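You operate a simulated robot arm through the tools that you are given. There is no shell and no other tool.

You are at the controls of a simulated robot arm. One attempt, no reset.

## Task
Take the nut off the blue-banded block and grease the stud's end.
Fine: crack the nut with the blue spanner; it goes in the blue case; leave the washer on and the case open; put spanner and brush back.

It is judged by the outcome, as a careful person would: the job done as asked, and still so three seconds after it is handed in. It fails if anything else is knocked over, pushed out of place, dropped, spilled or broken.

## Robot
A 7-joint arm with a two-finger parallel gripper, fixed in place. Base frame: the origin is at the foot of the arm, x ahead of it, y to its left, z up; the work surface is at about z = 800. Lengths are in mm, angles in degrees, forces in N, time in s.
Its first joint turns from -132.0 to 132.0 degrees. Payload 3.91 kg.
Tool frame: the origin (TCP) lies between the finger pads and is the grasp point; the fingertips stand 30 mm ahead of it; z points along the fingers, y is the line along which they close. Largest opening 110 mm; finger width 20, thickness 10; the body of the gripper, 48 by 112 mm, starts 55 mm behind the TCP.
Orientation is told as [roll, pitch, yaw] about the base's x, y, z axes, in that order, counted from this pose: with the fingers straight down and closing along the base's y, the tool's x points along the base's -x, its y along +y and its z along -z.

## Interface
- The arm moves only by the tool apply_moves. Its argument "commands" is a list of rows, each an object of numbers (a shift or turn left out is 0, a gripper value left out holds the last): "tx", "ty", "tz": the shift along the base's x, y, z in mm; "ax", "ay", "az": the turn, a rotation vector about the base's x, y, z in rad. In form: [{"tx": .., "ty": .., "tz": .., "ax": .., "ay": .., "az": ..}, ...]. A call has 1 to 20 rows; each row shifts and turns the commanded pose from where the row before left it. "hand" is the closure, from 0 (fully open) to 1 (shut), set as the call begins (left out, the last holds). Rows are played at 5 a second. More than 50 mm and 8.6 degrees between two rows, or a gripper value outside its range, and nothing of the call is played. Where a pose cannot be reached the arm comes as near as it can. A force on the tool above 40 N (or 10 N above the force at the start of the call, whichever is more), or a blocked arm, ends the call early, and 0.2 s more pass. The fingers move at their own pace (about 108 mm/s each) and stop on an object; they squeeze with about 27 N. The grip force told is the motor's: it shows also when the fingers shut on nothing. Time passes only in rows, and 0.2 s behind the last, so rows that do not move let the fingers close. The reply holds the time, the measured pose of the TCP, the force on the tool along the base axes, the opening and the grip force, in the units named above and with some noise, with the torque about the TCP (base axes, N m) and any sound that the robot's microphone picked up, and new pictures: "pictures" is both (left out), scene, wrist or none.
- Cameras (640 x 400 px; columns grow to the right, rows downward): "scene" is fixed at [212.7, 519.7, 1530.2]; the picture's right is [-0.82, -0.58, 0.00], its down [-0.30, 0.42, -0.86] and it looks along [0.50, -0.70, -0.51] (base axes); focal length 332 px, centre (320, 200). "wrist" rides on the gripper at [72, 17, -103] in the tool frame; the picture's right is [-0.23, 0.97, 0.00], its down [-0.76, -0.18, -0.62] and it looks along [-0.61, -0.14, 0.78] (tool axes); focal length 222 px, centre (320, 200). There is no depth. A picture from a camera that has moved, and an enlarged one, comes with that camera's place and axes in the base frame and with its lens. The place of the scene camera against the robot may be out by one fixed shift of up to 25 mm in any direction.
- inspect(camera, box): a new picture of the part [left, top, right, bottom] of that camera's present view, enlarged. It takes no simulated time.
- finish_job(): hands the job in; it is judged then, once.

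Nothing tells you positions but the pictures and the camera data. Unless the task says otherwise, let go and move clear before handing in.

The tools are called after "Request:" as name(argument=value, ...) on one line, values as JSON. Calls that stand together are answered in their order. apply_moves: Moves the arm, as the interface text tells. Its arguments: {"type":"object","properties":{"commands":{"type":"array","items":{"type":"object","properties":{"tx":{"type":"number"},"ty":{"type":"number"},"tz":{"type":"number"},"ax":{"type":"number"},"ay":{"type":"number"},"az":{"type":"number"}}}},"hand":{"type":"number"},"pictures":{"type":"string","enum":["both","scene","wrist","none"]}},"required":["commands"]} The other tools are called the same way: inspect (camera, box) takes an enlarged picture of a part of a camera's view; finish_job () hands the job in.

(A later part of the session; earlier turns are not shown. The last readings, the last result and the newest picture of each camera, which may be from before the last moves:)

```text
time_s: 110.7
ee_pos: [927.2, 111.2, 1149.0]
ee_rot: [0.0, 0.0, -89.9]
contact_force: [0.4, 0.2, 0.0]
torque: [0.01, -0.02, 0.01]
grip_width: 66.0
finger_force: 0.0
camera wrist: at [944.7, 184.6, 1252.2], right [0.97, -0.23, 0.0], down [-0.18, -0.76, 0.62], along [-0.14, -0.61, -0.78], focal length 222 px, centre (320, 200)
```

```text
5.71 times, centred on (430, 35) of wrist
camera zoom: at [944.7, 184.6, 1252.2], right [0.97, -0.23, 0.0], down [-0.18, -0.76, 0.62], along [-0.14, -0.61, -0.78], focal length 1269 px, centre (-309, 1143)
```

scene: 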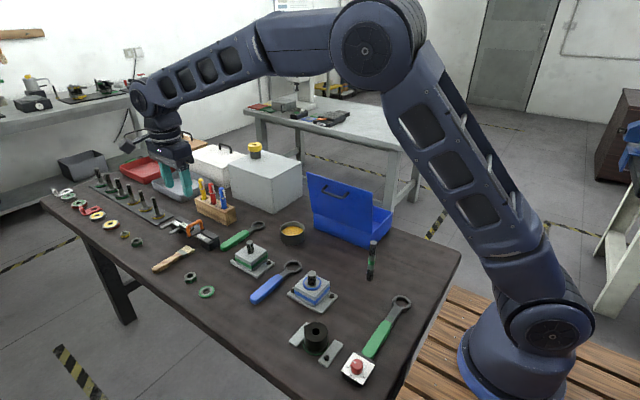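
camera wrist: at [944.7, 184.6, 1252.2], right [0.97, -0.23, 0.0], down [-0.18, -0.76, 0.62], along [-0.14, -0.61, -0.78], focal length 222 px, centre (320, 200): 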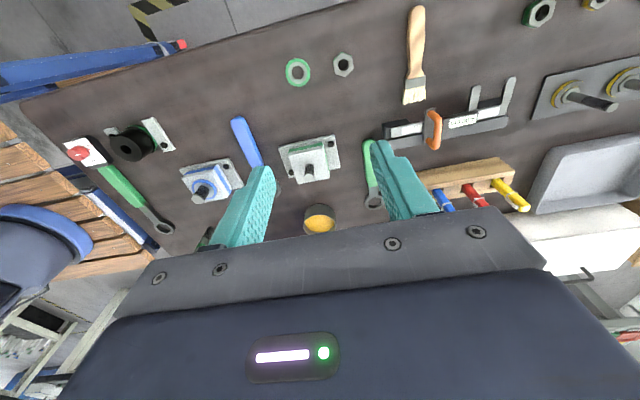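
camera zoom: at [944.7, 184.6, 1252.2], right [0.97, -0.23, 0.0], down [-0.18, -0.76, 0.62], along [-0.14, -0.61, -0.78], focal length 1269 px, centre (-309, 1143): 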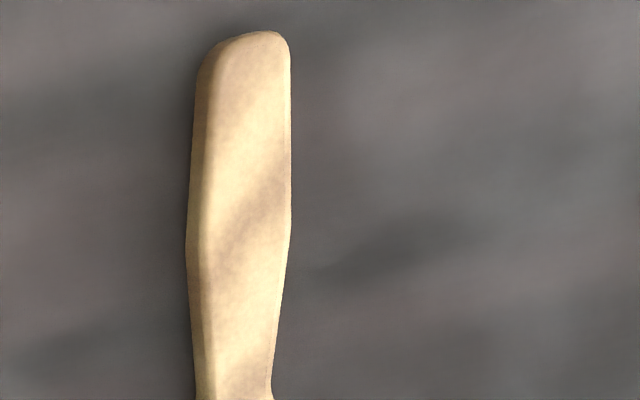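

I can see the whole brush from here. Zooming for exact geometry.

Request:
inspect(camera="wrist", box=[370, 0, 470, 112])

Request:
inspect(camera="wrist", box=[395, 60, 440, 112])

Request:
inspect(camera="scene", box=[145, 235, 205, 280])

Request:
inspect(camera="wrist", box=[290, 190, 350, 240])

```text
3.57 times, centred on (420, 56) of wrist
camera zoom: at [944.7, 184.6, 1252.2], right [0.97, -0.23, 0.0], down [-0.18, -0.76, 0.62], along [-0.14, -0.61, -0.78], focal length 793 px, centre (-37, 714)
```

zoom: 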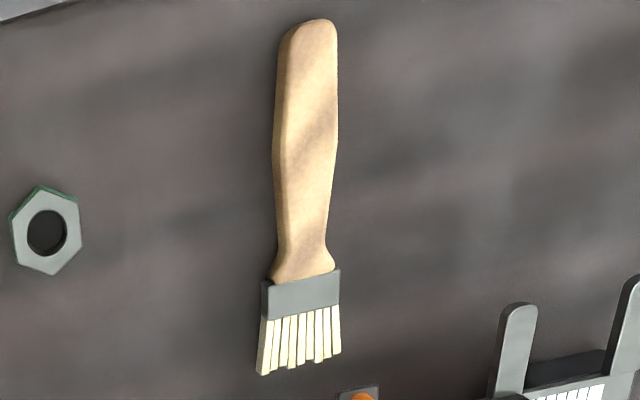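

```text
7.69 times, centred on (418, 86) of wrist
camera zoom: at [944.7, 184.6, 1252.2], right [0.97, -0.23, 0.0], down [-0.18, -0.76, 0.62], along [-0.14, -0.61, -0.78], focal length 1709 px, centre (-430, 1077)
```

zoom: 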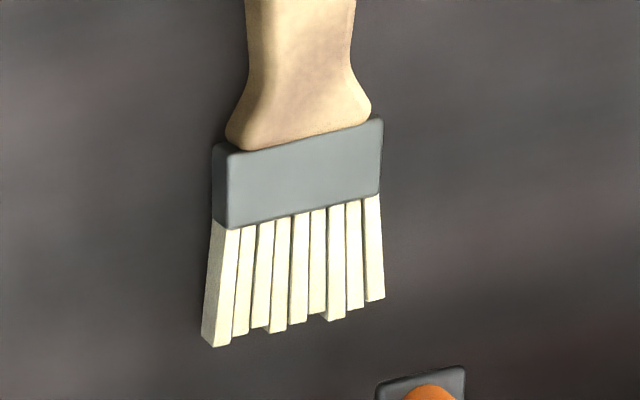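

```text
8.89 times, centred on (175, 258) of scene
camera zoom: at [212.7, 519.7, 1530.2], right [-0.82, -0.58, 0.0], down [-0.3, 0.42, -0.86], along [0.5, -0.7, -0.51], focal length 2950 px, centre (1609, -311)
```

zoom: 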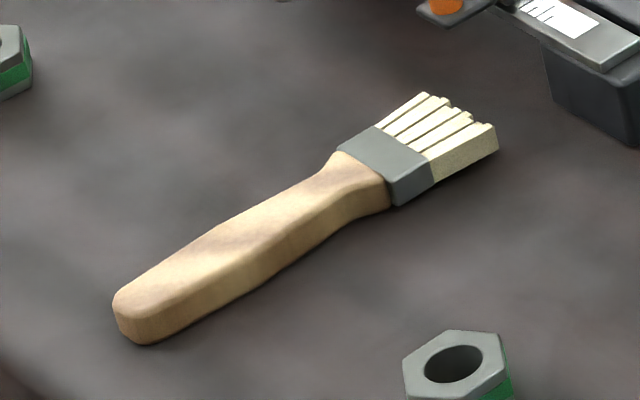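

```text
8.00 times, centred on (320, 215) of wrist
camera zoom: at [944.7, 184.6, 1252.2], right [0.97, -0.23, 0.0], down [-0.18, -0.76, 0.62], along [-0.14, -0.61, -0.78], focal length 1777 px, centre (320, 80)
```

zoom: 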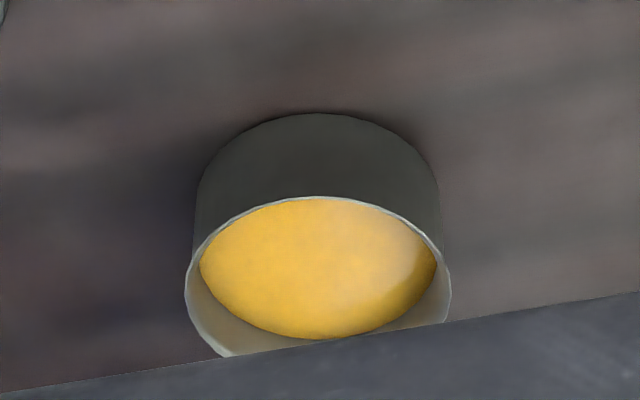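

Brush lies at x≈1090 with bristle tips at y≈31, ferrule near y≈65, handle end near y≈171. It's beyond the vertical-tool reach, so I'll test how far the arm actually gets out there at a safe height.

Request:
apply_moves(commands=[{"tx": 10, "tz": -40}, {"tx": 10, "tz": -40}, {"tx": 10, "tz": -40}, {"tx": 10, "tz": -40}, {"tx": 10, "tz": -40}, {"tx": 10, "tz": -30}, {"tx": 10}, {}], pictures="none")

Request:
apply_moves(commands=[{"tx": 15}, {"tx": 15}, {}])

```text
time_s: 112.5
ee_pos: [997.9, 110.0, 918.9]
ee_rot: [-0.1, 0.0, -89.8]
contact_force: [-0.1, -0.3, -0.1]
torque: [0.01, 0.01, 0.0]
grip_width: 66.2
finger_force: 0.1
```

```text
time_s: 113.3
ee_pos: [1027.2, 108.6, 917.9]
ee_rot: [-0.1, 0.0, -89.8]
contact_force: [-0.6, -0.6, -0.3]
torque: [0.01, -0.01, -0.01]
grip_width: 66.1
finger_force: 0.0
camera wrist: at [1045.1, 183.0, 1022.6], right [0.97, -0.22, 0.0], down [-0.17, -0.76, 0.62], along [-0.14, -0.61, -0.78], focal length 222 px, centre (320, 200)
```

scene: 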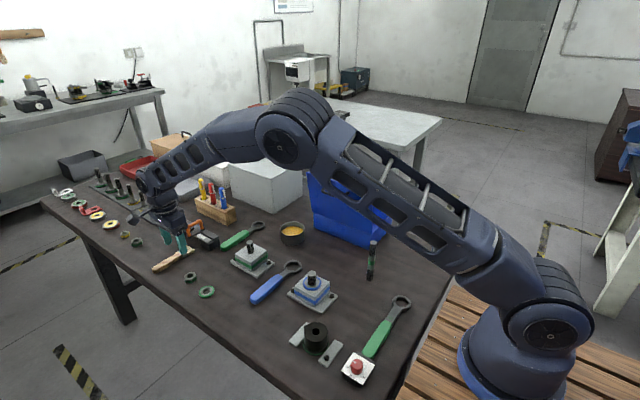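
wrist: 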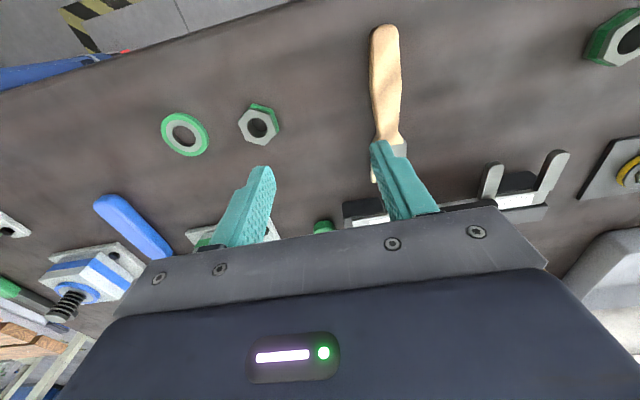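

The arm reaches R≈1033 with the tool vertical and no strain. I'll continue outward to the brush's x.

Request:
apply_moves(commands=[{"tx": 15}, {"tx": 15}, {}], pictures="none")

Request:
apply_moves(commands=[{"tx": 16}, {"tx": 16}, {}])

```text
time_s: 114.1
ee_pos: [1057.8, 110.1, 917.9]
ee_rot: [-0.1, 0.0, -89.8]
contact_force: [0.1, 0.0, 0.0]
torque: [0.01, -0.05, 0.03]
grip_width: 65.8
finger_force: 0.1
```

```text
time_s: 114.9
ee_pos: [1088.9, 109.7, 918.9]
ee_rot: [0.0, 0.0, -89.8]
contact_force: [0.2, 0.3, 0.6]
torque: [-0.02, 0.01, 0.03]
grip_width: 65.9
finger_force: 0.1
camera wrist: at [1106.9, 183.5, 1023.1], right [0.97, -0.22, 0.0], down [-0.17, -0.76, 0.62], along [-0.14, -0.61, -0.78], focal length 222 px, centre (320, 200)
```

scene: 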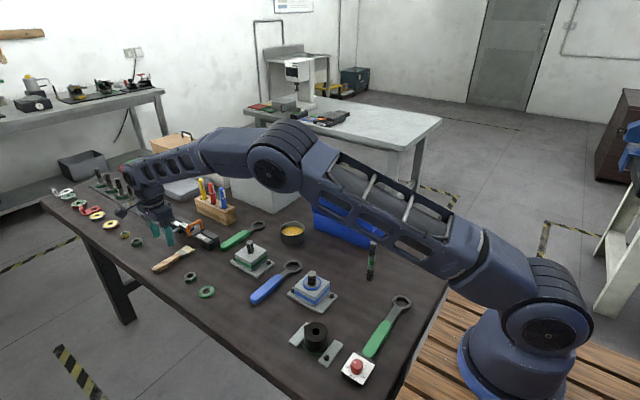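
wrist: 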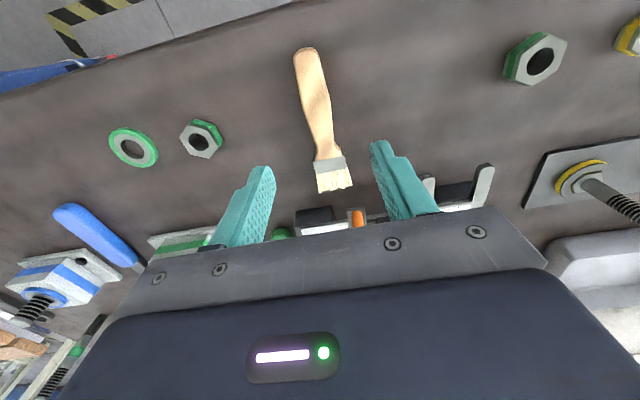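

The tool reaches the brush with a vertical grip after all, and the handle is centred below the fingers. I'll shift to y≈122 (widest part of the handle) and descend.

Request:
apply_moves(commands=[{"ty": 6, "tz": -10}, {"ty": 6, "tz": -15}, {"tz": -15}, {"tz": -15}, {}])

Request:
inspect(camera="wrist", box=[230, 20, 410, 210])

```text
time_s: 116.1
ee_pos: [1090.0, 122.3, 863.0]
ee_rot: [0.0, 0.0, -89.8]
contact_force: [0.2, 0.4, -0.4]
torque: [0.02, -0.01, 0.01]
grip_width: 66.1
finger_force: 0.0
camera wrist: at [1106.7, 195.6, 967.6], right [0.97, -0.22, 0.0], down [-0.18, -0.76, 0.62], along [-0.14, -0.61, -0.78], focal length 222 px, centre (320, 200)
```

scene: 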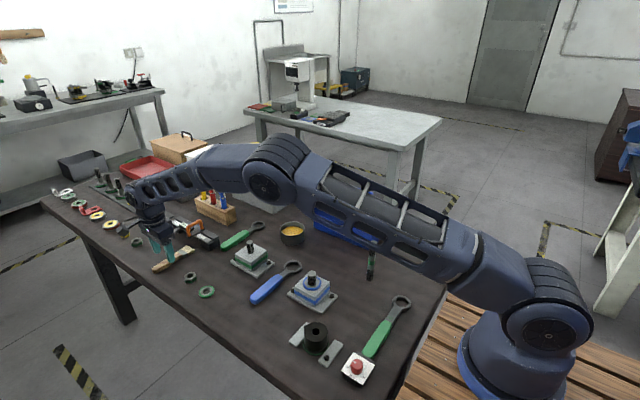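
wrist: 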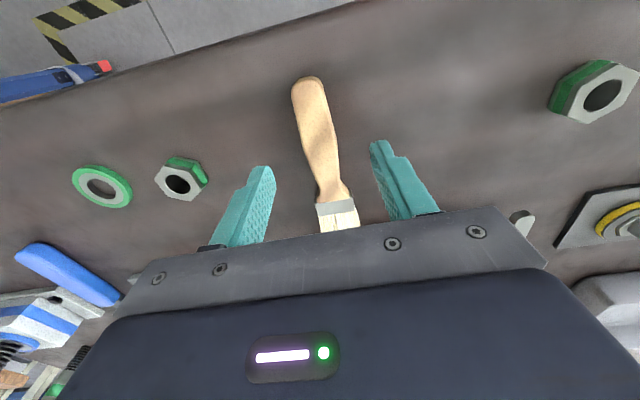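

```text
2.11 times, centred on (320, 115) of wrist
camera zoom: at [1106.7, 195.6, 967.6], right [0.97, -0.22, 0.0], down [-0.18, -0.76, 0.62], along [-0.14, -0.61, -0.78], focal length 468 px, centre (320, 379)
```

zoom: 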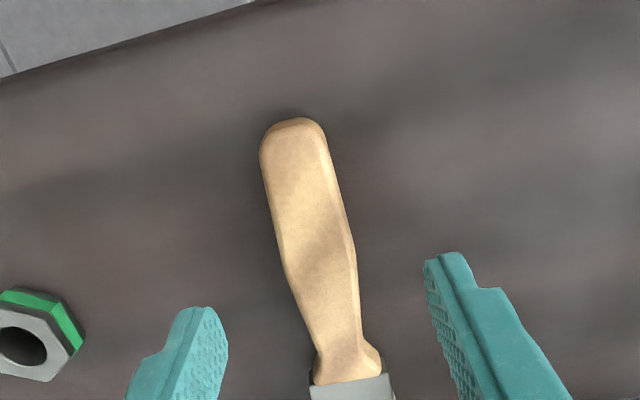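

Centred. Descending the last 29 mm.

Request:
apply_moves(commands=[{"tz": -10}, {"tz": -10}, {"tz": -6}, {"tz": -2.5}, {}], pictures="scene")

Request:
inspect(camera="scene", box=[120, 200, 220, 290])

```text
time_s: 117.3
ee_pos: [1089.9, 123.7, 835.0]
ee_rot: [-0.1, 0.0, -89.8]
contact_force: [-0.5, -0.4, 0.6]
torque: [-0.02, -0.02, 0.02]
grip_width: 65.7
finger_force: 0.0
```

scene: 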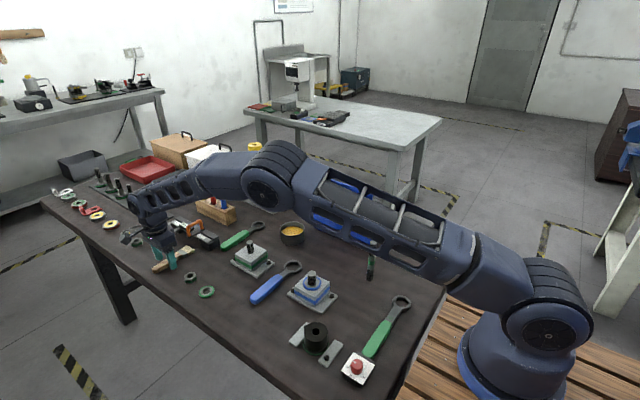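

```text
4.44 times, centred on (170, 245) of scene
camera zoom: at [212.7, 519.7, 1530.2], right [-0.82, -0.58, 0.0], down [-0.3, 0.42, -0.86], along [0.5, -0.7, -0.51], focal length 1475 px, centre (987, 0)
```

zoom: 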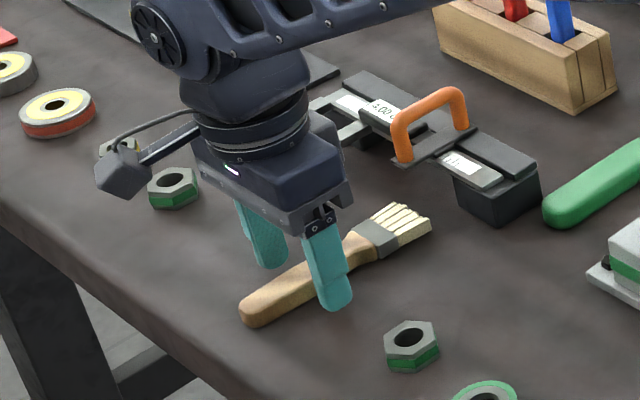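

The fingers straddle the brush handle cleanly. Closing.

Request:
apply_moves(commands=[{}, {}, {}, {}], hand=1, pictures="none")

Request:
apply_moves(commands=[{"tz": 3}, {"tz": 10}, {"tz": 20}, {"tz": 25}, {"tz": 25}, {}])

Request:
inspect(camera="scene", box=[120, 180, 220, 270])

Request:
inspect(camera="wrist", box=[230, 20, 410, 230])

```text
time_s: 118.3
ee_pos: [1089.4, 122.5, 835.4]
ee_rot: [-0.1, 0.0, -89.7]
contact_force: [-0.4, 1.2, -0.1]
torque: [0.0, 0.01, -0.01]
grip_width: 22.9
finger_force: 26.5
```

```text
time_s: 119.7
ee_pos: [1090.7, 123.3, 919.0]
ee_rot: [-0.2, -0.2, -89.8]
contact_force: [-0.3, -0.6, 0.5]
torque: [0.02, -0.02, 0.03]
grip_width: 23.0
finger_force: 27.4
camera wrist: at [1107.2, 195.9, 1022.3], right [0.97, -0.22, 0.0], down [-0.18, -0.76, 0.62], along [-0.14, -0.61, -0.78], focal length 222 px, centre (320, 200)
```

scene: 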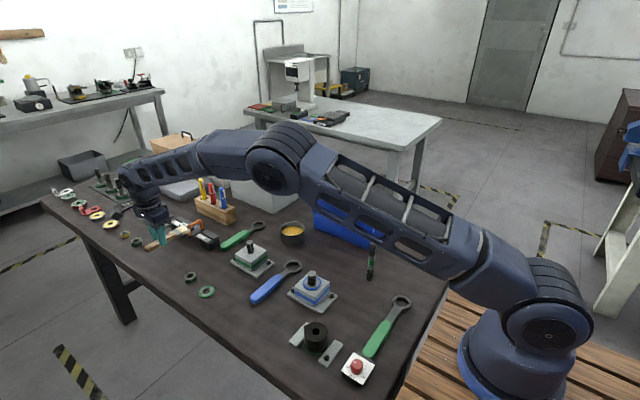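
wrist: 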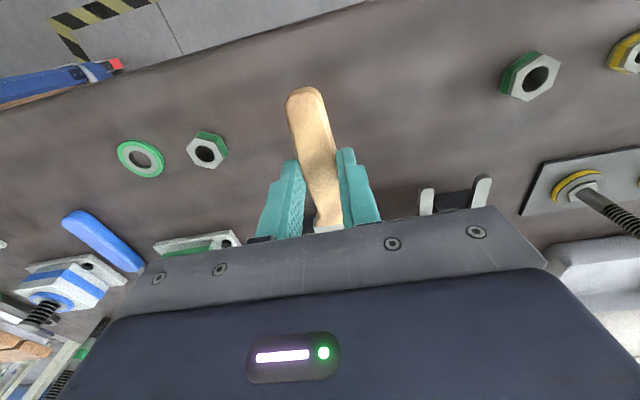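

```text
4.44 times, centred on (170, 225) of scene
camera zoom: at [212.7, 519.7, 1530.2], right [-0.82, -0.58, 0.0], down [-0.3, 0.42, -0.86], along [0.5, -0.7, -0.51], focal length 1475 px, centre (987, 89)
```

zoom: 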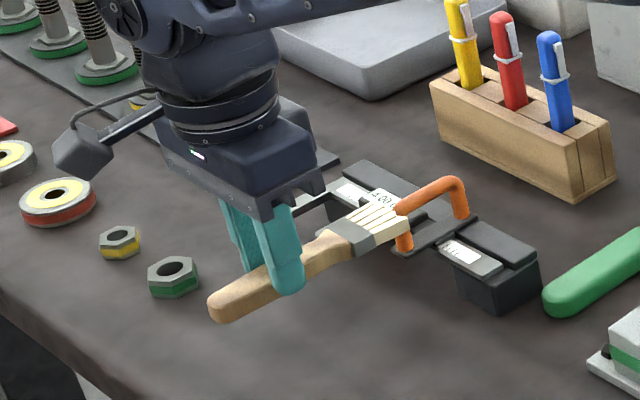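

```text
1.90 times, centred on (320, 125) of wrist
camera zoom: at [1107.2, 195.9, 1022.3], right [0.97, -0.22, 0.0], down [-0.18, -0.76, 0.62], along [-0.14, -0.61, -0.78], focal length 423 px, centre (320, 343)
```

zoom: 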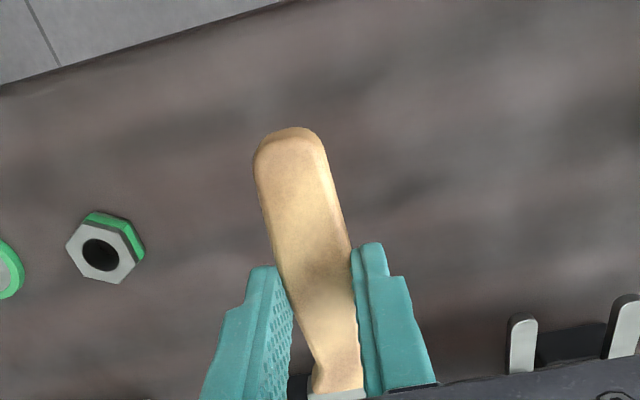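

Brush is held level (23 mm grip), bristle tips about 90 mm toward -y from the TCP. I'll carry it inward and up while turning to yaw 0, so the bristles point outward (+x).

Request:
apply_moves(commands=[{"tz": 30}, {"tx": -21.8, "ty": -12, "tz": 10, "az": 0.1425}, {"tx": -21.8, "ty": -12, "tz": 10, "az": 0.1425}, {"tx": -21.8, "ty": -12, "tz": 10, "az": 0.1425}, {"tx": -21.8, "ty": -12, "tz": 10, "az": 0.1425}, {"tx": -21.8, "ty": -12, "tz": 10, "az": 0.1425}, {"tx": -21.8, "ty": -12, "tz": 10, "az": 0.1425}, {"tx": -21.8, "ty": -12, "tz": 10, "az": 0.1425}, {"tx": -21.8, "ty": -12, "tz": 10, "az": 0.1425}, {"tx": -21.8, "ty": -12, "tz": 10, "az": 0.1425}, {"tx": -21.8, "ty": -12, "tz": 10, "az": 0.1425}, {"tx": -21.8, "ty": -12, "tz": 10, "az": 0.1422}, {}, {}])

```text
time_s: 122.7
ee_pos: [849.6, -9.8, 1059.4]
ee_rot: [0.0, 0.1, 0.0]
contact_force: [-0.5, -0.1, -0.6]
torque: [0.05, 0.01, 0.05]
grip_width: 23.1
finger_force: 27.0
camera wrist: at [777.2, 7.7, 1162.9], right [0.23, 0.97, 0.0], down [0.76, -0.18, 0.62], along [0.61, -0.14, -0.78], focal length 222 px, centre (320, 200)
```

scene: 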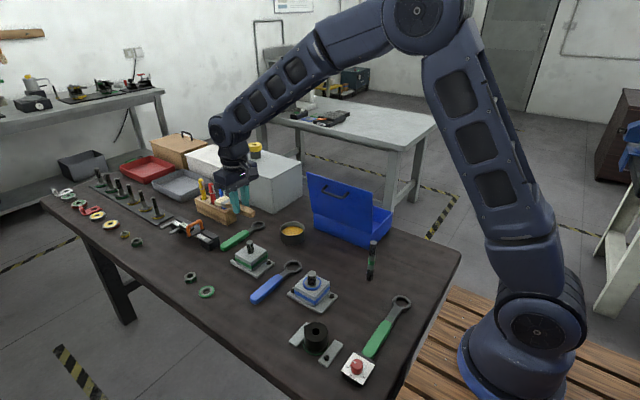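
wrist: 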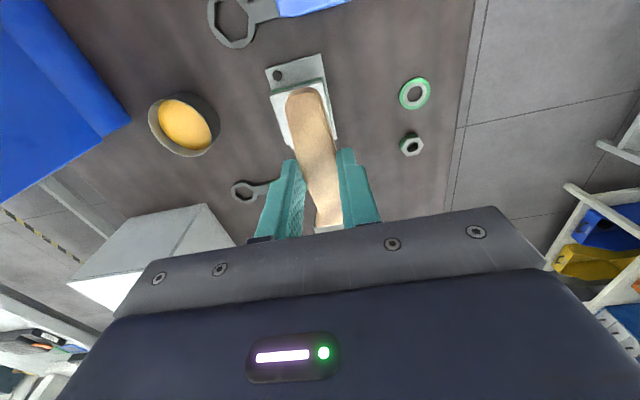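

Now at yaw 0 with the pot in view. I'll measure the pot and check the brush pose in the grip.

Request:
inspect(camera="wrist", box=[140, 80, 230, 165])

Request:
inspect(camera="scene", box=[190, 140, 320, 260])

Request:
inspect(camera="scene", box=[270, 210, 315, 255])

```text
4.71 times, centred on (185, 122) of wrist
camera zoom: at [777.2, 7.7, 1162.9], right [0.23, 0.97, 0.0], down [0.76, -0.18, 0.62], along [0.61, -0.14, -0.78], focal length 1045 px, centre (955, 565)
```

zoom: 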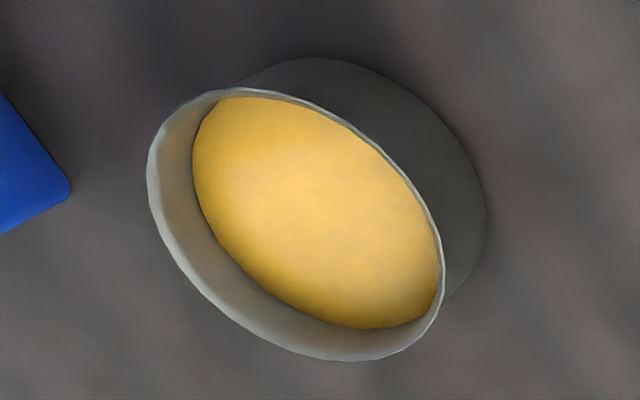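

```text
3.33 times, centred on (255, 200) of scene
camera zoom: at [212.7, 519.7, 1530.2], right [-0.82, -0.58, 0.0], down [-0.3, 0.42, -0.86], along [0.5, -0.7, -0.51], focal length 1106 px, centre (537, 200)
```

zoom: 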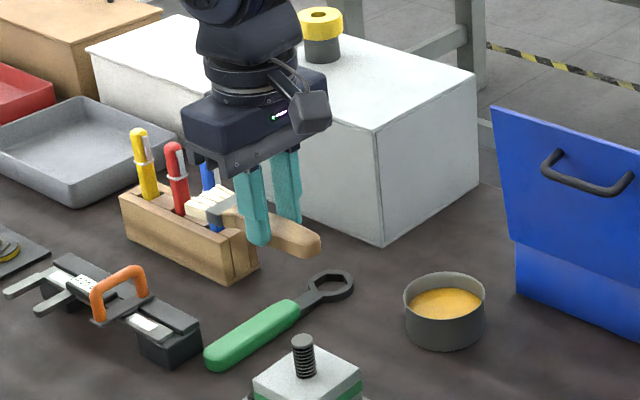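

```text
8.89 times, centred on (292, 232) of scene
camera zoom: at [212.7, 519.7, 1530.2], right [-0.82, -0.58, 0.0], down [-0.3, 0.42, -0.86], along [0.5, -0.7, -0.51], focal length 2950 px, centre (564, -89)
```

zoom: 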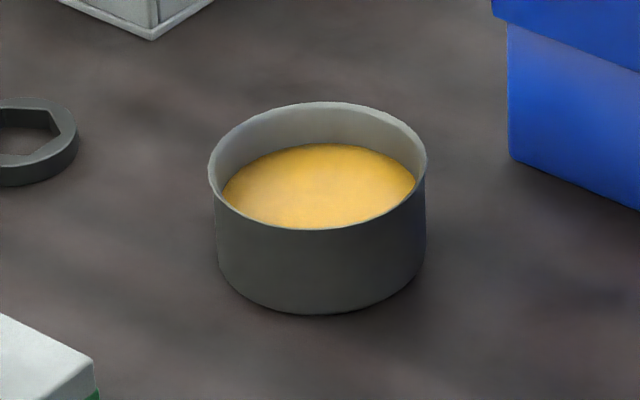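

Pot centre is about (846, -220), rim z≈839, grease surface around z≈822. I'll tilt the tool 45° so the bristles point down, and move above the pot.

Request:
apply_moves(commands=[{"ay": 0.1309}, {"ay": 0.1309}, {"ay": 0.1309}, {"ay": 0.1309}, {"ay": 0.1309}, {"ay": 0.1309}, {}, {"tx": -6.6, "ty": -34, "tz": -8}, {"tx": -6.6, "ty": -34, "tz": -8}, {"tx": -6.6, "ty": -34, "tz": -8}, {"tx": -6.6, "ty": -34, "tz": -8}, {"tx": -6.6, "ty": -34, "tz": -8}, {"tx": -6.6, "ty": -34, "tz": -8}, {}, {}])

Request:
inspect(camera="scene", box=[230, 130, 350, 260])

Request:
inspect(camera="wrist", box=[200, 60, 440, 230])

```text
time_s: 125.9
ee_pos: [810.7, -215.4, 1010.6]
ee_rot: [-0.1, 45.0, -0.1]
contact_force: [1.2, 0.3, -0.2]
torque: [0.01, 0.0, 0.03]
grip_width: 22.8
finger_force: 26.7
camera wrist: at [832.8, -196.3, 1135.7], right [0.16, 0.97, -0.16], down [0.98, -0.18, -0.1], along [-0.12, -0.14, -0.98], focal length 222 px, centre (320, 200)
```

scene: 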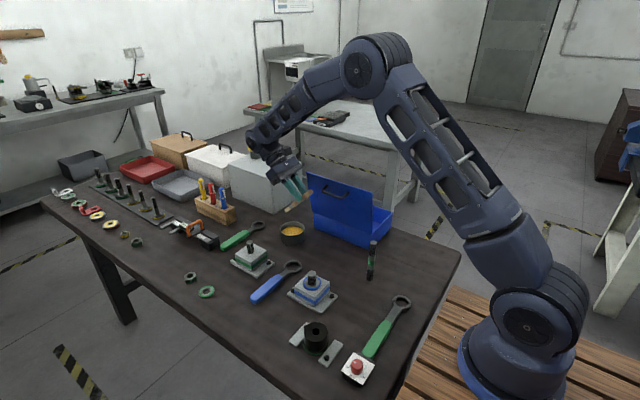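
wrist: 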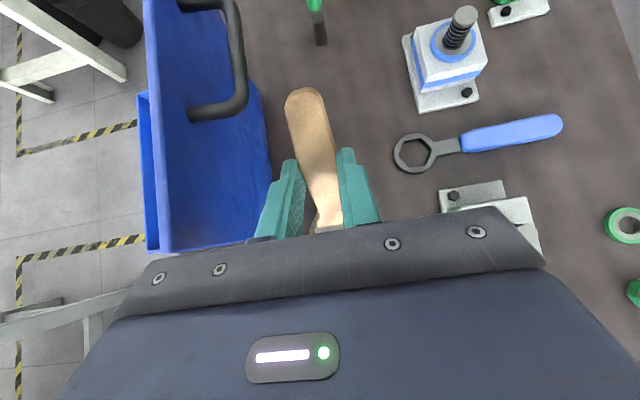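

```text
3.08 times, centred on (290, 195) of scene
camera zoom: at [212.7, 519.7, 1530.2], right [-0.82, -0.58, 0.0], down [-0.3, 0.42, -0.86], along [0.5, -0.7, -0.51], focal length 1021 px, centre (412, 215)
```

zoom: 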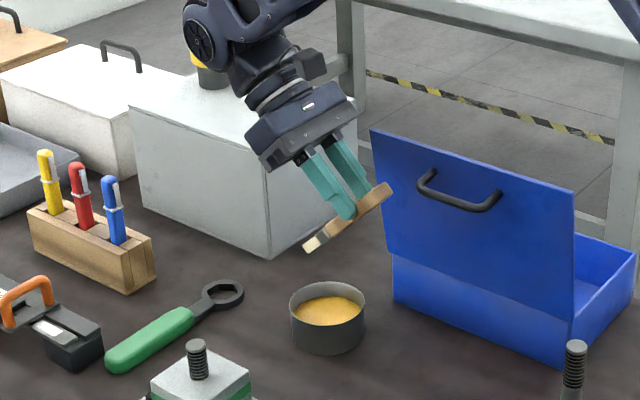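

```text
2.35 times, centred on (320, 145) of wrist
camera zoom: at [832.8, -196.3, 1135.7], right [0.16, 0.97, -0.16], down [0.98, -0.18, -0.1], along [-0.12, -0.14, -0.98], focal length 523 px, centre (320, 329)
```

zoom: 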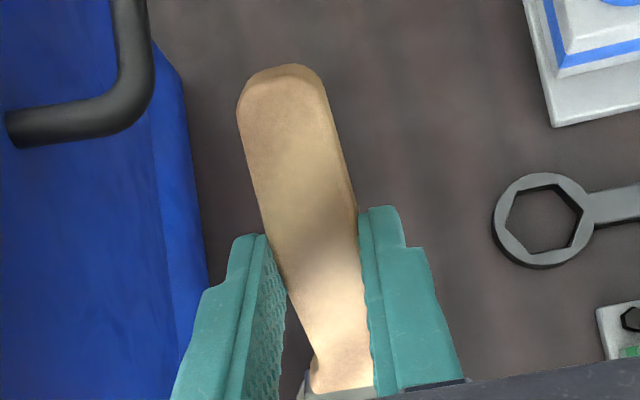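

The bristles point down at 45° right above the pot. I'll lower to just above the rim and verify.

Request:
apply_moves(commands=[{"tz": -20}, {"tz": -20}, {"tz": -20}, {"tz": -15}, {}], pictures="none")

Request:
inspect(camera="scene", box=[260, 175, 330, 255])

```text
time_s: 127.1
ee_pos: [810.5, -214.6, 936.4]
ee_rot: [-0.1, 44.8, -0.1]
contact_force: [-0.3, 0.2, -1.0]
torque: [0.0, 0.03, 0.03]
grip_width: 22.8
finger_force: 27.0
```

```text
5.00 times, centred on (295, 215) of scene
camera zoom: at [212.7, 519.7, 1530.2], right [-0.82, -0.58, 0.0], down [-0.3, 0.42, -0.86], along [0.5, -0.7, -0.51], focal length 1659 px, centre (445, 125)
```

zoom: 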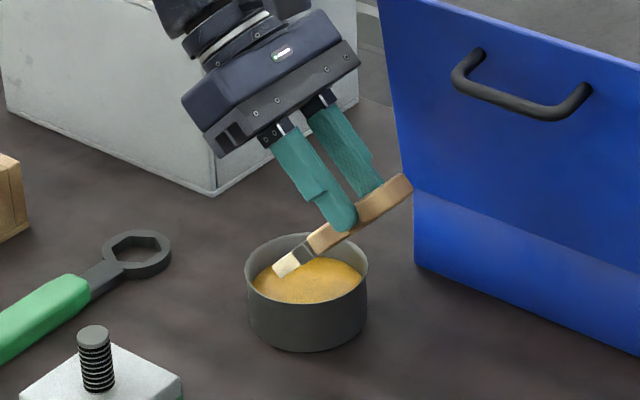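

The tip looks to be over the grease. I'll zoom in to check exactly where the bristle ends are.

Request:
inspect(camera="scene", box=[280, 208, 316, 248])

Request:
inspect(camera="wrist", box=[240, 140, 400, 240])

```text
10.00 times, centred on (298, 228) of scene
camera zoom: at [212.7, 519.7, 1530.2], right [-0.82, -0.58, 0.0], down [-0.3, 0.42, -0.86], along [0.5, -0.7, -0.51], focal length 3319 px, centre (540, -80)
```

zoom: 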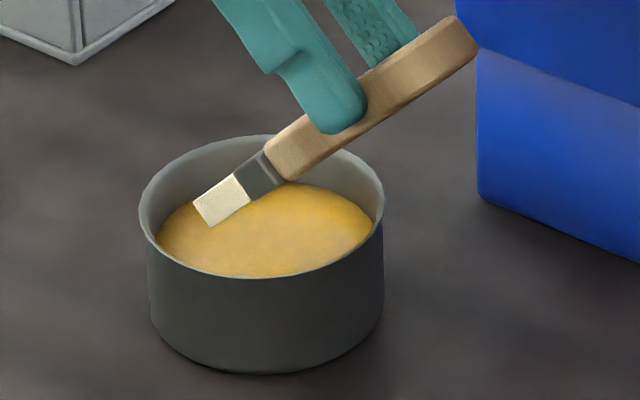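

```text
4.00 times, centred on (320, 190) of wrist
camera zoom: at [833.0, -195.9, 1060.4], right [0.16, 0.97, -0.16], down [0.98, -0.18, -0.1], along [-0.12, -0.14, -0.98], focal length 888 px, centre (320, 240)
```

zoom: 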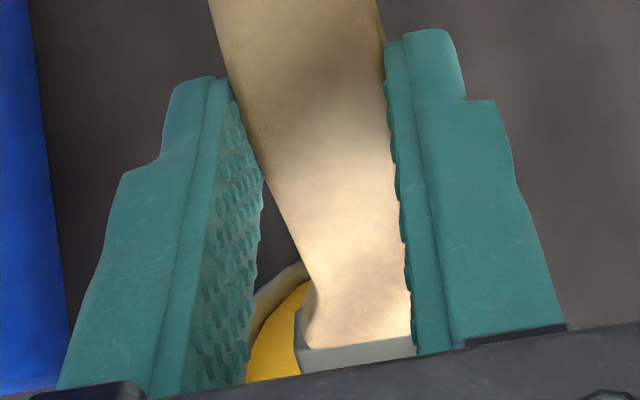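

The bristles are about 17 mm toward +y of the pot centre, so I'll shift 8 mm toward -y (still clear of the lid) and lower into the grease in steps.

Request:
apply_moves(commands=[{"ty": -8}, {"tz": -10}, {"tz": -8}, {"tz": -5}, {}], pictures="none")

Request:
inspect(camera="scene", box=[280, 208, 316, 248])

```text
time_s: 128.3
ee_pos: [810.6, -222.3, 912.2]
ee_rot: [-0.1, 44.9, -0.2]
contact_force: [-6.2, 0.6, 16.2]
torque: [0.03, -0.22, 0.0]
grip_width: 22.9
finger_force: 26.9
```

```text
10.00 times, centred on (298, 228) of scene
camera zoom: at [212.7, 519.7, 1530.2], right [-0.82, -0.58, 0.0], down [-0.3, 0.42, -0.86], along [0.5, -0.7, -0.51], focal length 3319 px, centre (540, -80)
```

zoom: 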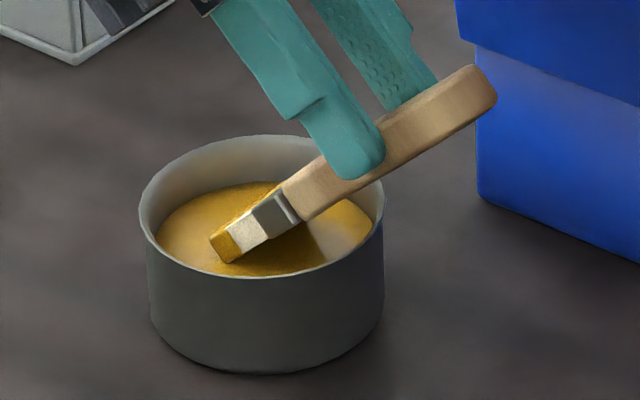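

The bristle tips have picked up grease (they're coated yellow), with a light 16 N contact. I'll lift straight out.

Request:
apply_moves(commands=[{"tz": 3}, {"tz": 10}, {"tz": 20}, {"tz": 30}, {"tz": 35}, {}])

Request:
inspect(camera="scene", box=[255, 160, 335, 255])

```text
time_s: 129.7
ee_pos: [809.7, -220.5, 1009.5]
ee_rot: [-0.1, 45.0, 0.0]
contact_force: [-0.1, 0.4, -0.9]
torque: [0.0, 0.01, -0.01]
grip_width: 23.1
finger_force: 27.2
camera wrist: at [832.7, -203.0, 1135.3], right [0.16, 0.97, -0.16], down [0.98, -0.18, -0.1], along [-0.12, -0.14, -0.98], focal length 222 px, centre (320, 200)
```

scene: 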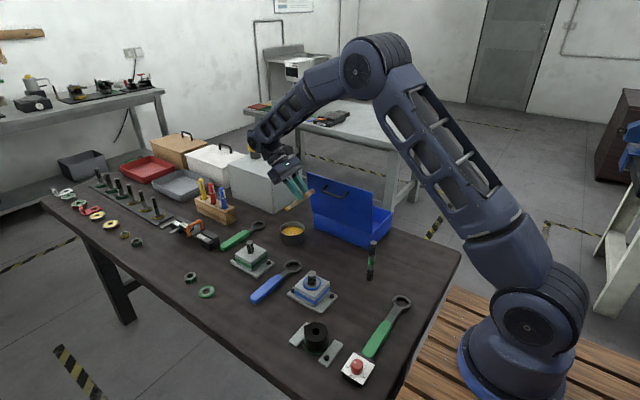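
wrist: 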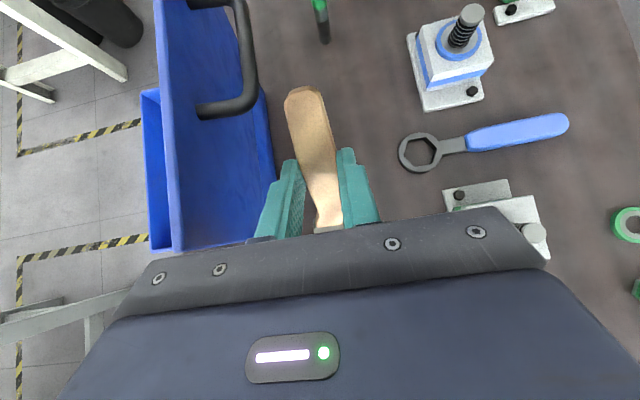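

```text
4.21 times, centred on (295, 208) of scene
camera zoom: at [212.7, 519.7, 1530.2], right [-0.82, -0.58, 0.0], down [-0.3, 0.42, -0.86], along [0.5, -0.7, -0.51], focal length 1397 px, centre (425, 168)
```

zoom: 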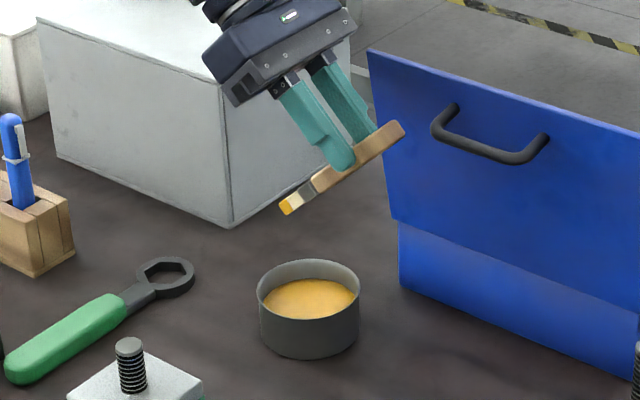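

Grease is on the bristle tips and the pot is undisturbed. I'll carry the brush over the stud, staying high.

Request:
apply_moves(commands=[{"tz": 30}, {"tx": -27.5, "ty": 22.8}, {"tx": -27.5, "ty": 22.8}, {"tx": -27.5, "ty": 22.8}, {"tx": -27.5, "ty": 22.8}, {"tx": -27.5, "ty": 22.8}, {"tx": -27.5, "ty": 22.8}, {"tx": -27.5, "ty": 22.8}, {"tx": -27.5, "ty": 22.8}, {}, {}])

Request:
inspect(camera="scene", box=[285, 210, 355, 300])

```text
time_s: 132.1
ee_pos: [591.4, -39.2, 1040.4]
ee_rot: [-0.2, 45.0, -0.2]
contact_force: [0.3, 0.4, -0.5]
torque: [-0.03, -0.07, 0.0]
grip_width: 23.0
finger_force: 27.1
camera wrist: at [612.7, -20.9, 1166.1], right [0.16, 0.97, -0.16], down [0.98, -0.18, -0.1], along [-0.12, -0.14, -0.98], focal length 222 px, centre (320, 200)
```

scene: 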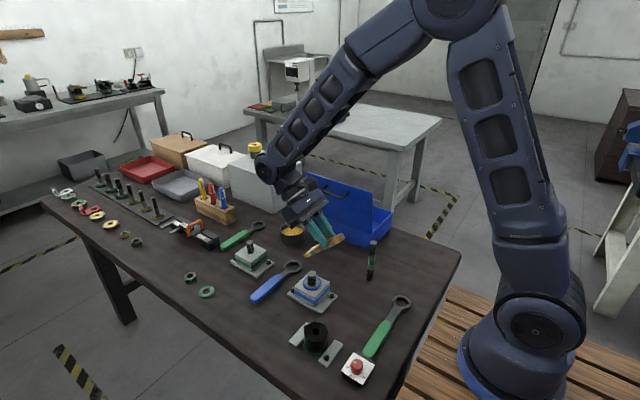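
wrist: 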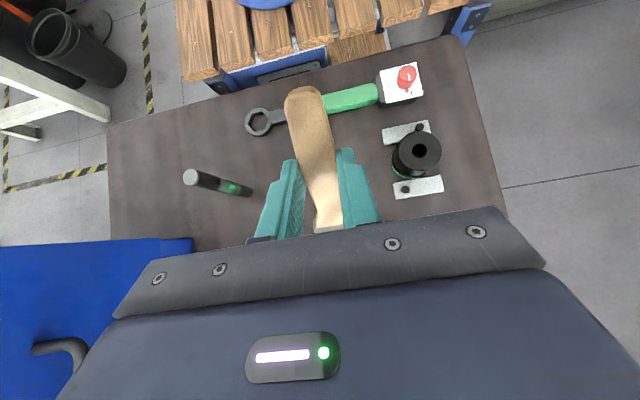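

```text
4.44 times, centred on (320, 255) of scene
camera zoom: at [212.7, 519.7, 1530.2], right [-0.82, -0.58, 0.0], down [-0.3, 0.42, -0.86], along [0.5, -0.7, -0.51], focal length 1475 px, centre (320, -44)
```

zoom: 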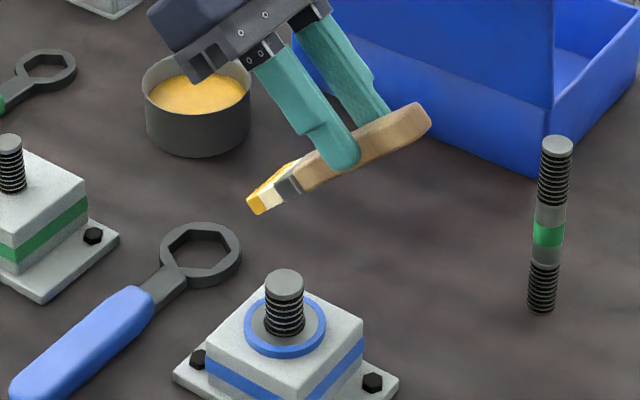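

The tip is nearly over the stud. I'll shift 4 mm toward -y and lower to about 12 mm above it.

Request:
apply_moves(commands=[{"ty": -4}, {"tz": -15}, {"tz": -20}, {"tz": -15}, {}], pictures="none")

Request:
inspect(camera="scene", box=[294, 245, 338, 295])

```text
time_s: 133.3
ee_pos: [590.1, -41.3, 990.4]
ee_rot: [-0.1, 45.0, 0.0]
contact_force: [0.5, 0.0, -1.6]
torque: [0.01, -0.01, -0.01]
grip_width: 23.2
finger_force: 26.7
```

```text
8.00 times, centred on (316, 270) of scene
camera zoom: at [212.7, 519.7, 1530.2], right [-0.82, -0.58, 0.0], down [-0.3, 0.42, -0.86], along [0.5, -0.7, -0.51], focal length 2655 px, centre (352, -360)
```

zoom: 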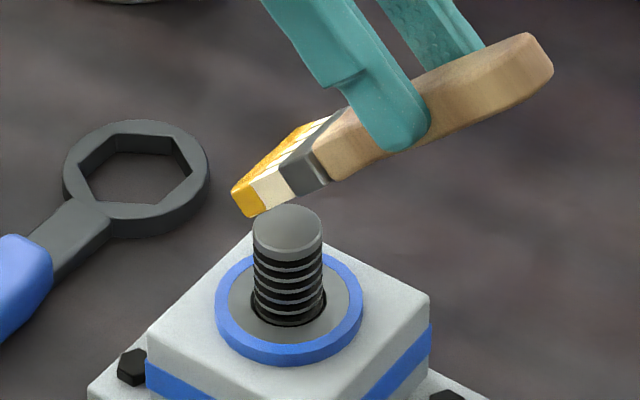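

The bristle edge is slightly beyond the stud centre, so I'll shift 5 mm back and lower gently until it touches.

Request:
apply_moves(commands=[{"tx": -5}, {"tz": -4}, {"tz": -3}, {"tz": -2}, {}], pictures="none")

Request:
inspect(camera="scene", box=[294, 245, 338, 295])

```text
time_s: 134.5
ee_pos: [585.0, -43.0, 981.7]
ee_rot: [-0.2, 45.0, -0.2]
contact_force: [0.0, -0.3, 0.2]
torque: [0.01, 0.0, -0.03]
grip_width: 22.6
finger_force: 26.7
```

```text
8.00 times, centred on (316, 270) of scene
camera zoom: at [212.7, 519.7, 1530.2], right [-0.82, -0.58, 0.0], down [-0.3, 0.42, -0.86], along [0.5, -0.7, -0.51], focal length 2655 px, centre (352, -360)
```

zoom: 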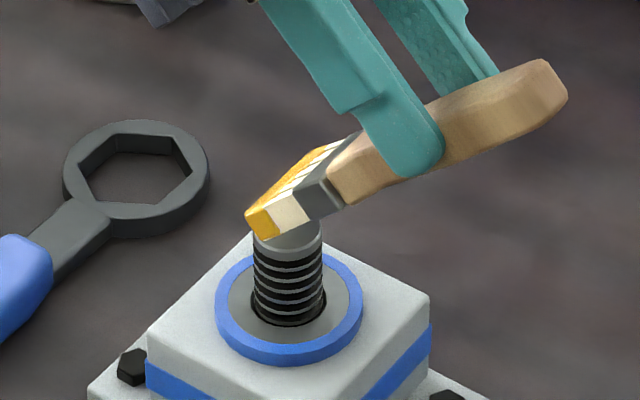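

Aligned over the stud end now. Lowering gently to contact.

Request:
apply_moves(commands=[{"tz": -1.5}, {"tz": -1.5}, {"tz": -1}, {}], pictures="none")

Request:
apply_moves(commands=[{"tz": -1}, {"tz": -1}, {}], pictures="none")

Request:
inspect(camera="scene", box=[294, 245, 338, 295])

```text
time_s: 135.5
ee_pos: [585.0, -43.4, 978.3]
ee_rot: [-0.1, 45.0, 0.0]
contact_force: [-0.6, 1.0, -0.1]
torque: [0.02, 0.01, 0.0]
grip_width: 22.8
finger_force: 26.7
```

```text
time_s: 136.3
ee_pos: [584.1, -43.0, 975.5]
ee_rot: [-0.1, 45.0, -0.2]
contact_force: [-1.7, 0.2, 13.4]
torque: [-0.03, -0.44, 0.03]
grip_width: 22.7
finger_force: 26.8
```

```text
8.00 times, centred on (316, 270) of scene
camera zoom: at [212.7, 519.7, 1530.2], right [-0.82, -0.58, 0.0], down [-0.3, 0.42, -0.86], along [0.5, -0.7, -0.51], focal length 2655 px, centre (352, -360)
```

zoom: 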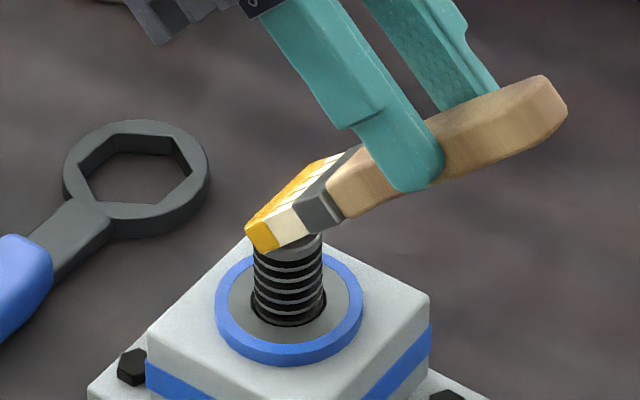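

Touching the stud end with about 13 N. I'll brush back and forth lightly across the end.

Request:
apply_moves(commands=[{"tz": 0.3, "tx": -2}, {"tx": -3}, {"tx": -3}, {"tx": 3}, {"tx": 3}, {"tx": 3}, {"ty": 3}, {"tx": -3, "ty": 2}, {"tx": -3}, {"ty": -4}, {"tx": 3, "ty": -3}, {"tx": 2, "ty": 2}, {}], pictures="none")

Request:
inspect(camera="scene", box=[294, 245, 338, 295])

```text
time_s: 139.1
ee_pos: [584.9, -43.4, 975.1]
ee_rot: [-0.1, 45.0, -0.1]
contact_force: [-0.3, -0.1, -0.3]
torque: [-0.01, -0.03, 0.02]
grip_width: 23.0
finger_force: 26.7
```

```text
8.00 times, centred on (316, 270) of scene
camera zoom: at [212.7, 519.7, 1530.2], right [-0.82, -0.58, 0.0], down [-0.3, 0.42, -0.86], along [0.5, -0.7, -0.51], focal length 2655 px, centre (352, -360)
```

zoom: 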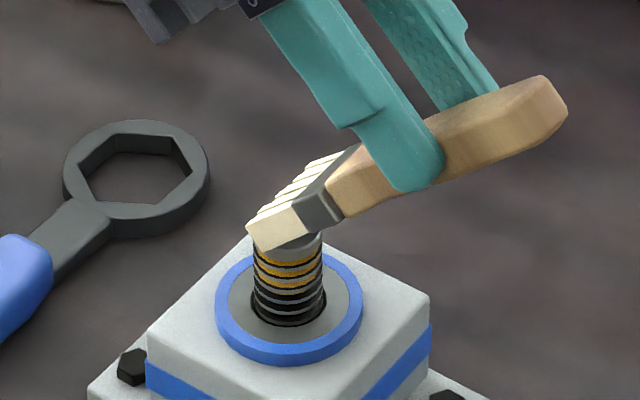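

The grease has transferred: the bristles are clean and the stud's end shows yellow. I'll lift off and check it.

Request:
apply_moves(commands=[{"tz": 5}, {"tz": 15}, {"tz": 25}, {"tz": 30}, {"tz": 30}, {}])

Request:
inspect(camera="scene", box=[290, 245, 340, 305])

```text
time_s: 140.5
ee_pos: [584.7, -44.4, 1079.8]
ee_rot: [-0.1, 45.0, -0.2]
contact_force: [0.5, -0.3, -1.3]
torque: [0.0, -0.02, 0.01]
grip_width: 23.0
finger_force: 27.0
camera wrist: at [607.3, -26.3, 1205.2], right [0.16, 0.97, -0.16], down [0.98, -0.18, -0.1], along [-0.12, -0.14, -0.98], focal length 222 px, centre (320, 200)
```

scene: 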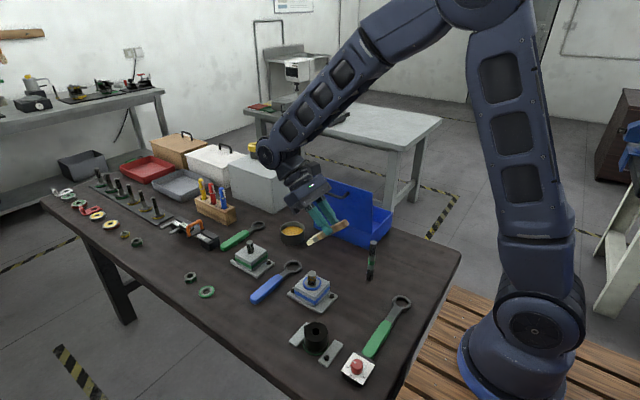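
wrist: 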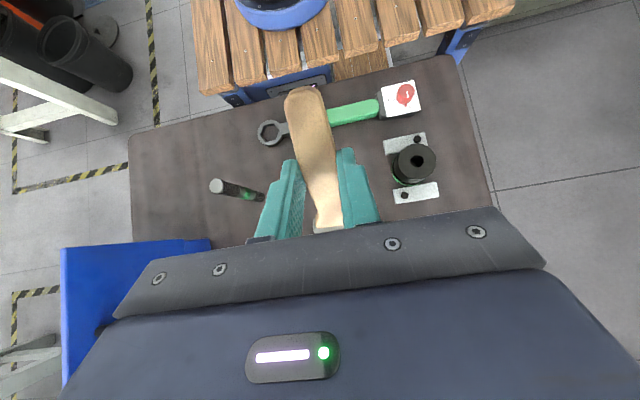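

```text
6.67 times, centred on (315, 275) of scene
camera zoom: at [212.7, 519.7, 1530.2], right [-0.82, -0.58, 0.0], down [-0.3, 0.42, -0.86], along [0.5, -0.7, -0.51], focal length 2213 px, centre (353, -300)
```

zoom: 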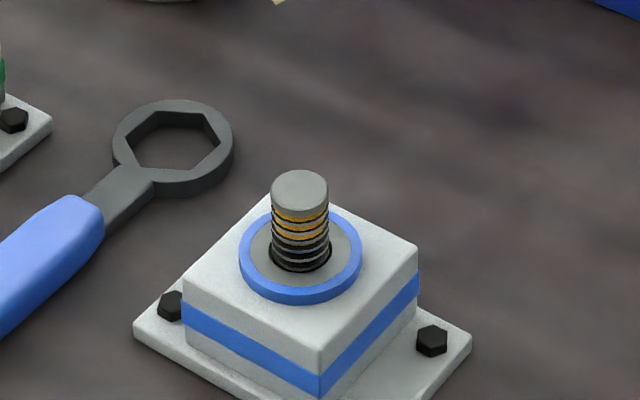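

Grease is visible around the stud's end and the washer is still in place. Now I'll level the brush and retrace the path back to its spot.

Request:
apply_moves(commands=[{"tx": 33.075, "ty": 4.2, "tz": -2.7875}, {"tx": 33.075, "ty": 4.2, "tz": -2.7875, "ay": -0.1309}, {"tx": 33.075, "ty": 4.2, "tz": -2.7875, "ay": -0.1309}, {"tx": 33.075, "ty": 4.2, "tz": -2.7875, "ay": -0.1309}, {"tx": 33.075, "ty": 4.2, "tz": -2.7875, "ay": -0.1309}, {"tx": 33.075, "ty": 4.2, "tz": -2.7875, "ay": -0.1309}, {"tx": 33.075, "ty": 4.2, "tz": -2.7875, "ay": -0.1309}, {"tx": 33.075, "ty": 4.2, "tz": -2.7875}, {}], pictures="none")

Request:
apply_moves(commands=[{"tx": 21.8, "ty": 12, "tz": -10, "az": -0.1422}, {"tx": 21.8, "ty": 12, "tz": -10, "az": -0.1425}, {"tx": 21.8, "ty": 12, "tz": -10, "az": -0.1425}, {"tx": 21.8, "ty": 12, "tz": -10, "az": -0.1425}, {"tx": 21.8, "ty": 12, "tz": -10, "az": -0.1425}, {"tx": 21.8, "ty": 12, "tz": -10, "az": -0.1425}, {"tx": 21.8, "ty": 12, "tz": -10, "az": -0.1425}, {"tx": 21.8, "ty": 12, "tz": -10, "az": -0.1425}, {"tx": 21.8, "ty": 12, "tz": -10, "az": -0.1425}, {"tx": 21.8, "ty": 12, "tz": -10, "az": -0.1425}, {"tx": 21.8, "ty": 12, "tz": -10, "az": -0.1425}, {}, {}])

Request:
inspect(camera="scene", box=[120, 180, 220, 270])

```text
time_s: 142.5
ee_pos: [850.5, -10.0, 1057.7]
ee_rot: [0.0, -0.1, 0.0]
contact_force: [0.2, -0.1, 0.3]
torque: [0.0, 0.01, 0.0]
grip_width: 22.9
finger_force: 27.2
```

```text
time_s: 145.3
ee_pos: [1090.6, 122.6, 947.8]
ee_rot: [-0.1, 0.0, -89.8]
contact_force: [-0.1, -0.1, -0.4]
torque: [0.01, -0.02, 0.01]
grip_width: 23.1
finger_force: 27.1
camera wrist: at [1108.1, 195.6, 1052.4], right [0.97, -0.23, 0.0], down [-0.18, -0.76, 0.62], along [-0.14, -0.61, -0.78], focal length 222 px, centre (320, 200)
```

scene: 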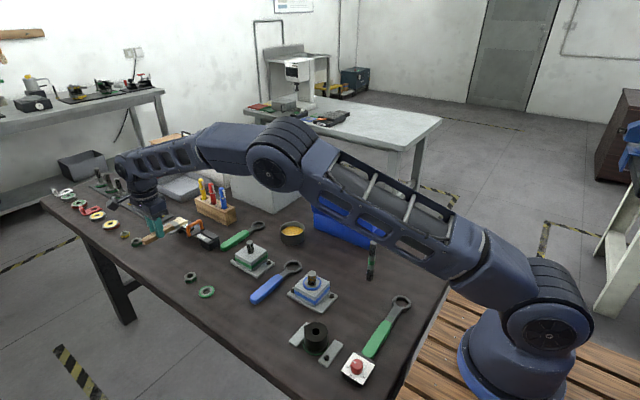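
wrist: 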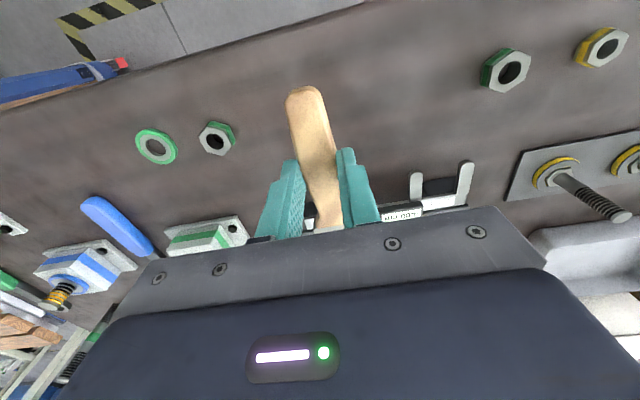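

```text
4.44 times, centred on (170, 225) of scene
camera zoom: at [212.7, 519.7, 1530.2], right [-0.82, -0.58, 0.0], down [-0.3, 0.42, -0.86], along [0.5, -0.7, -0.51], focal length 1475 px, centre (987, 89)
```

zoom: 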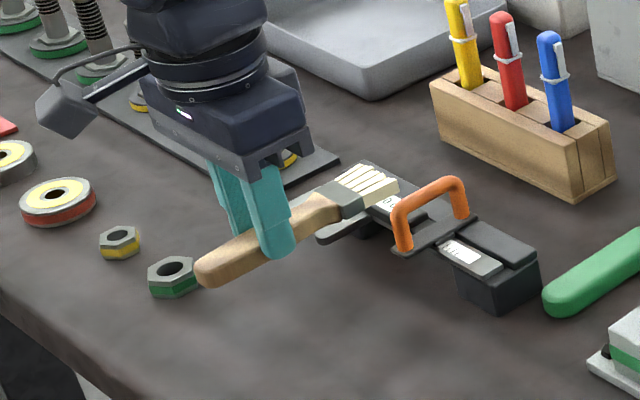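

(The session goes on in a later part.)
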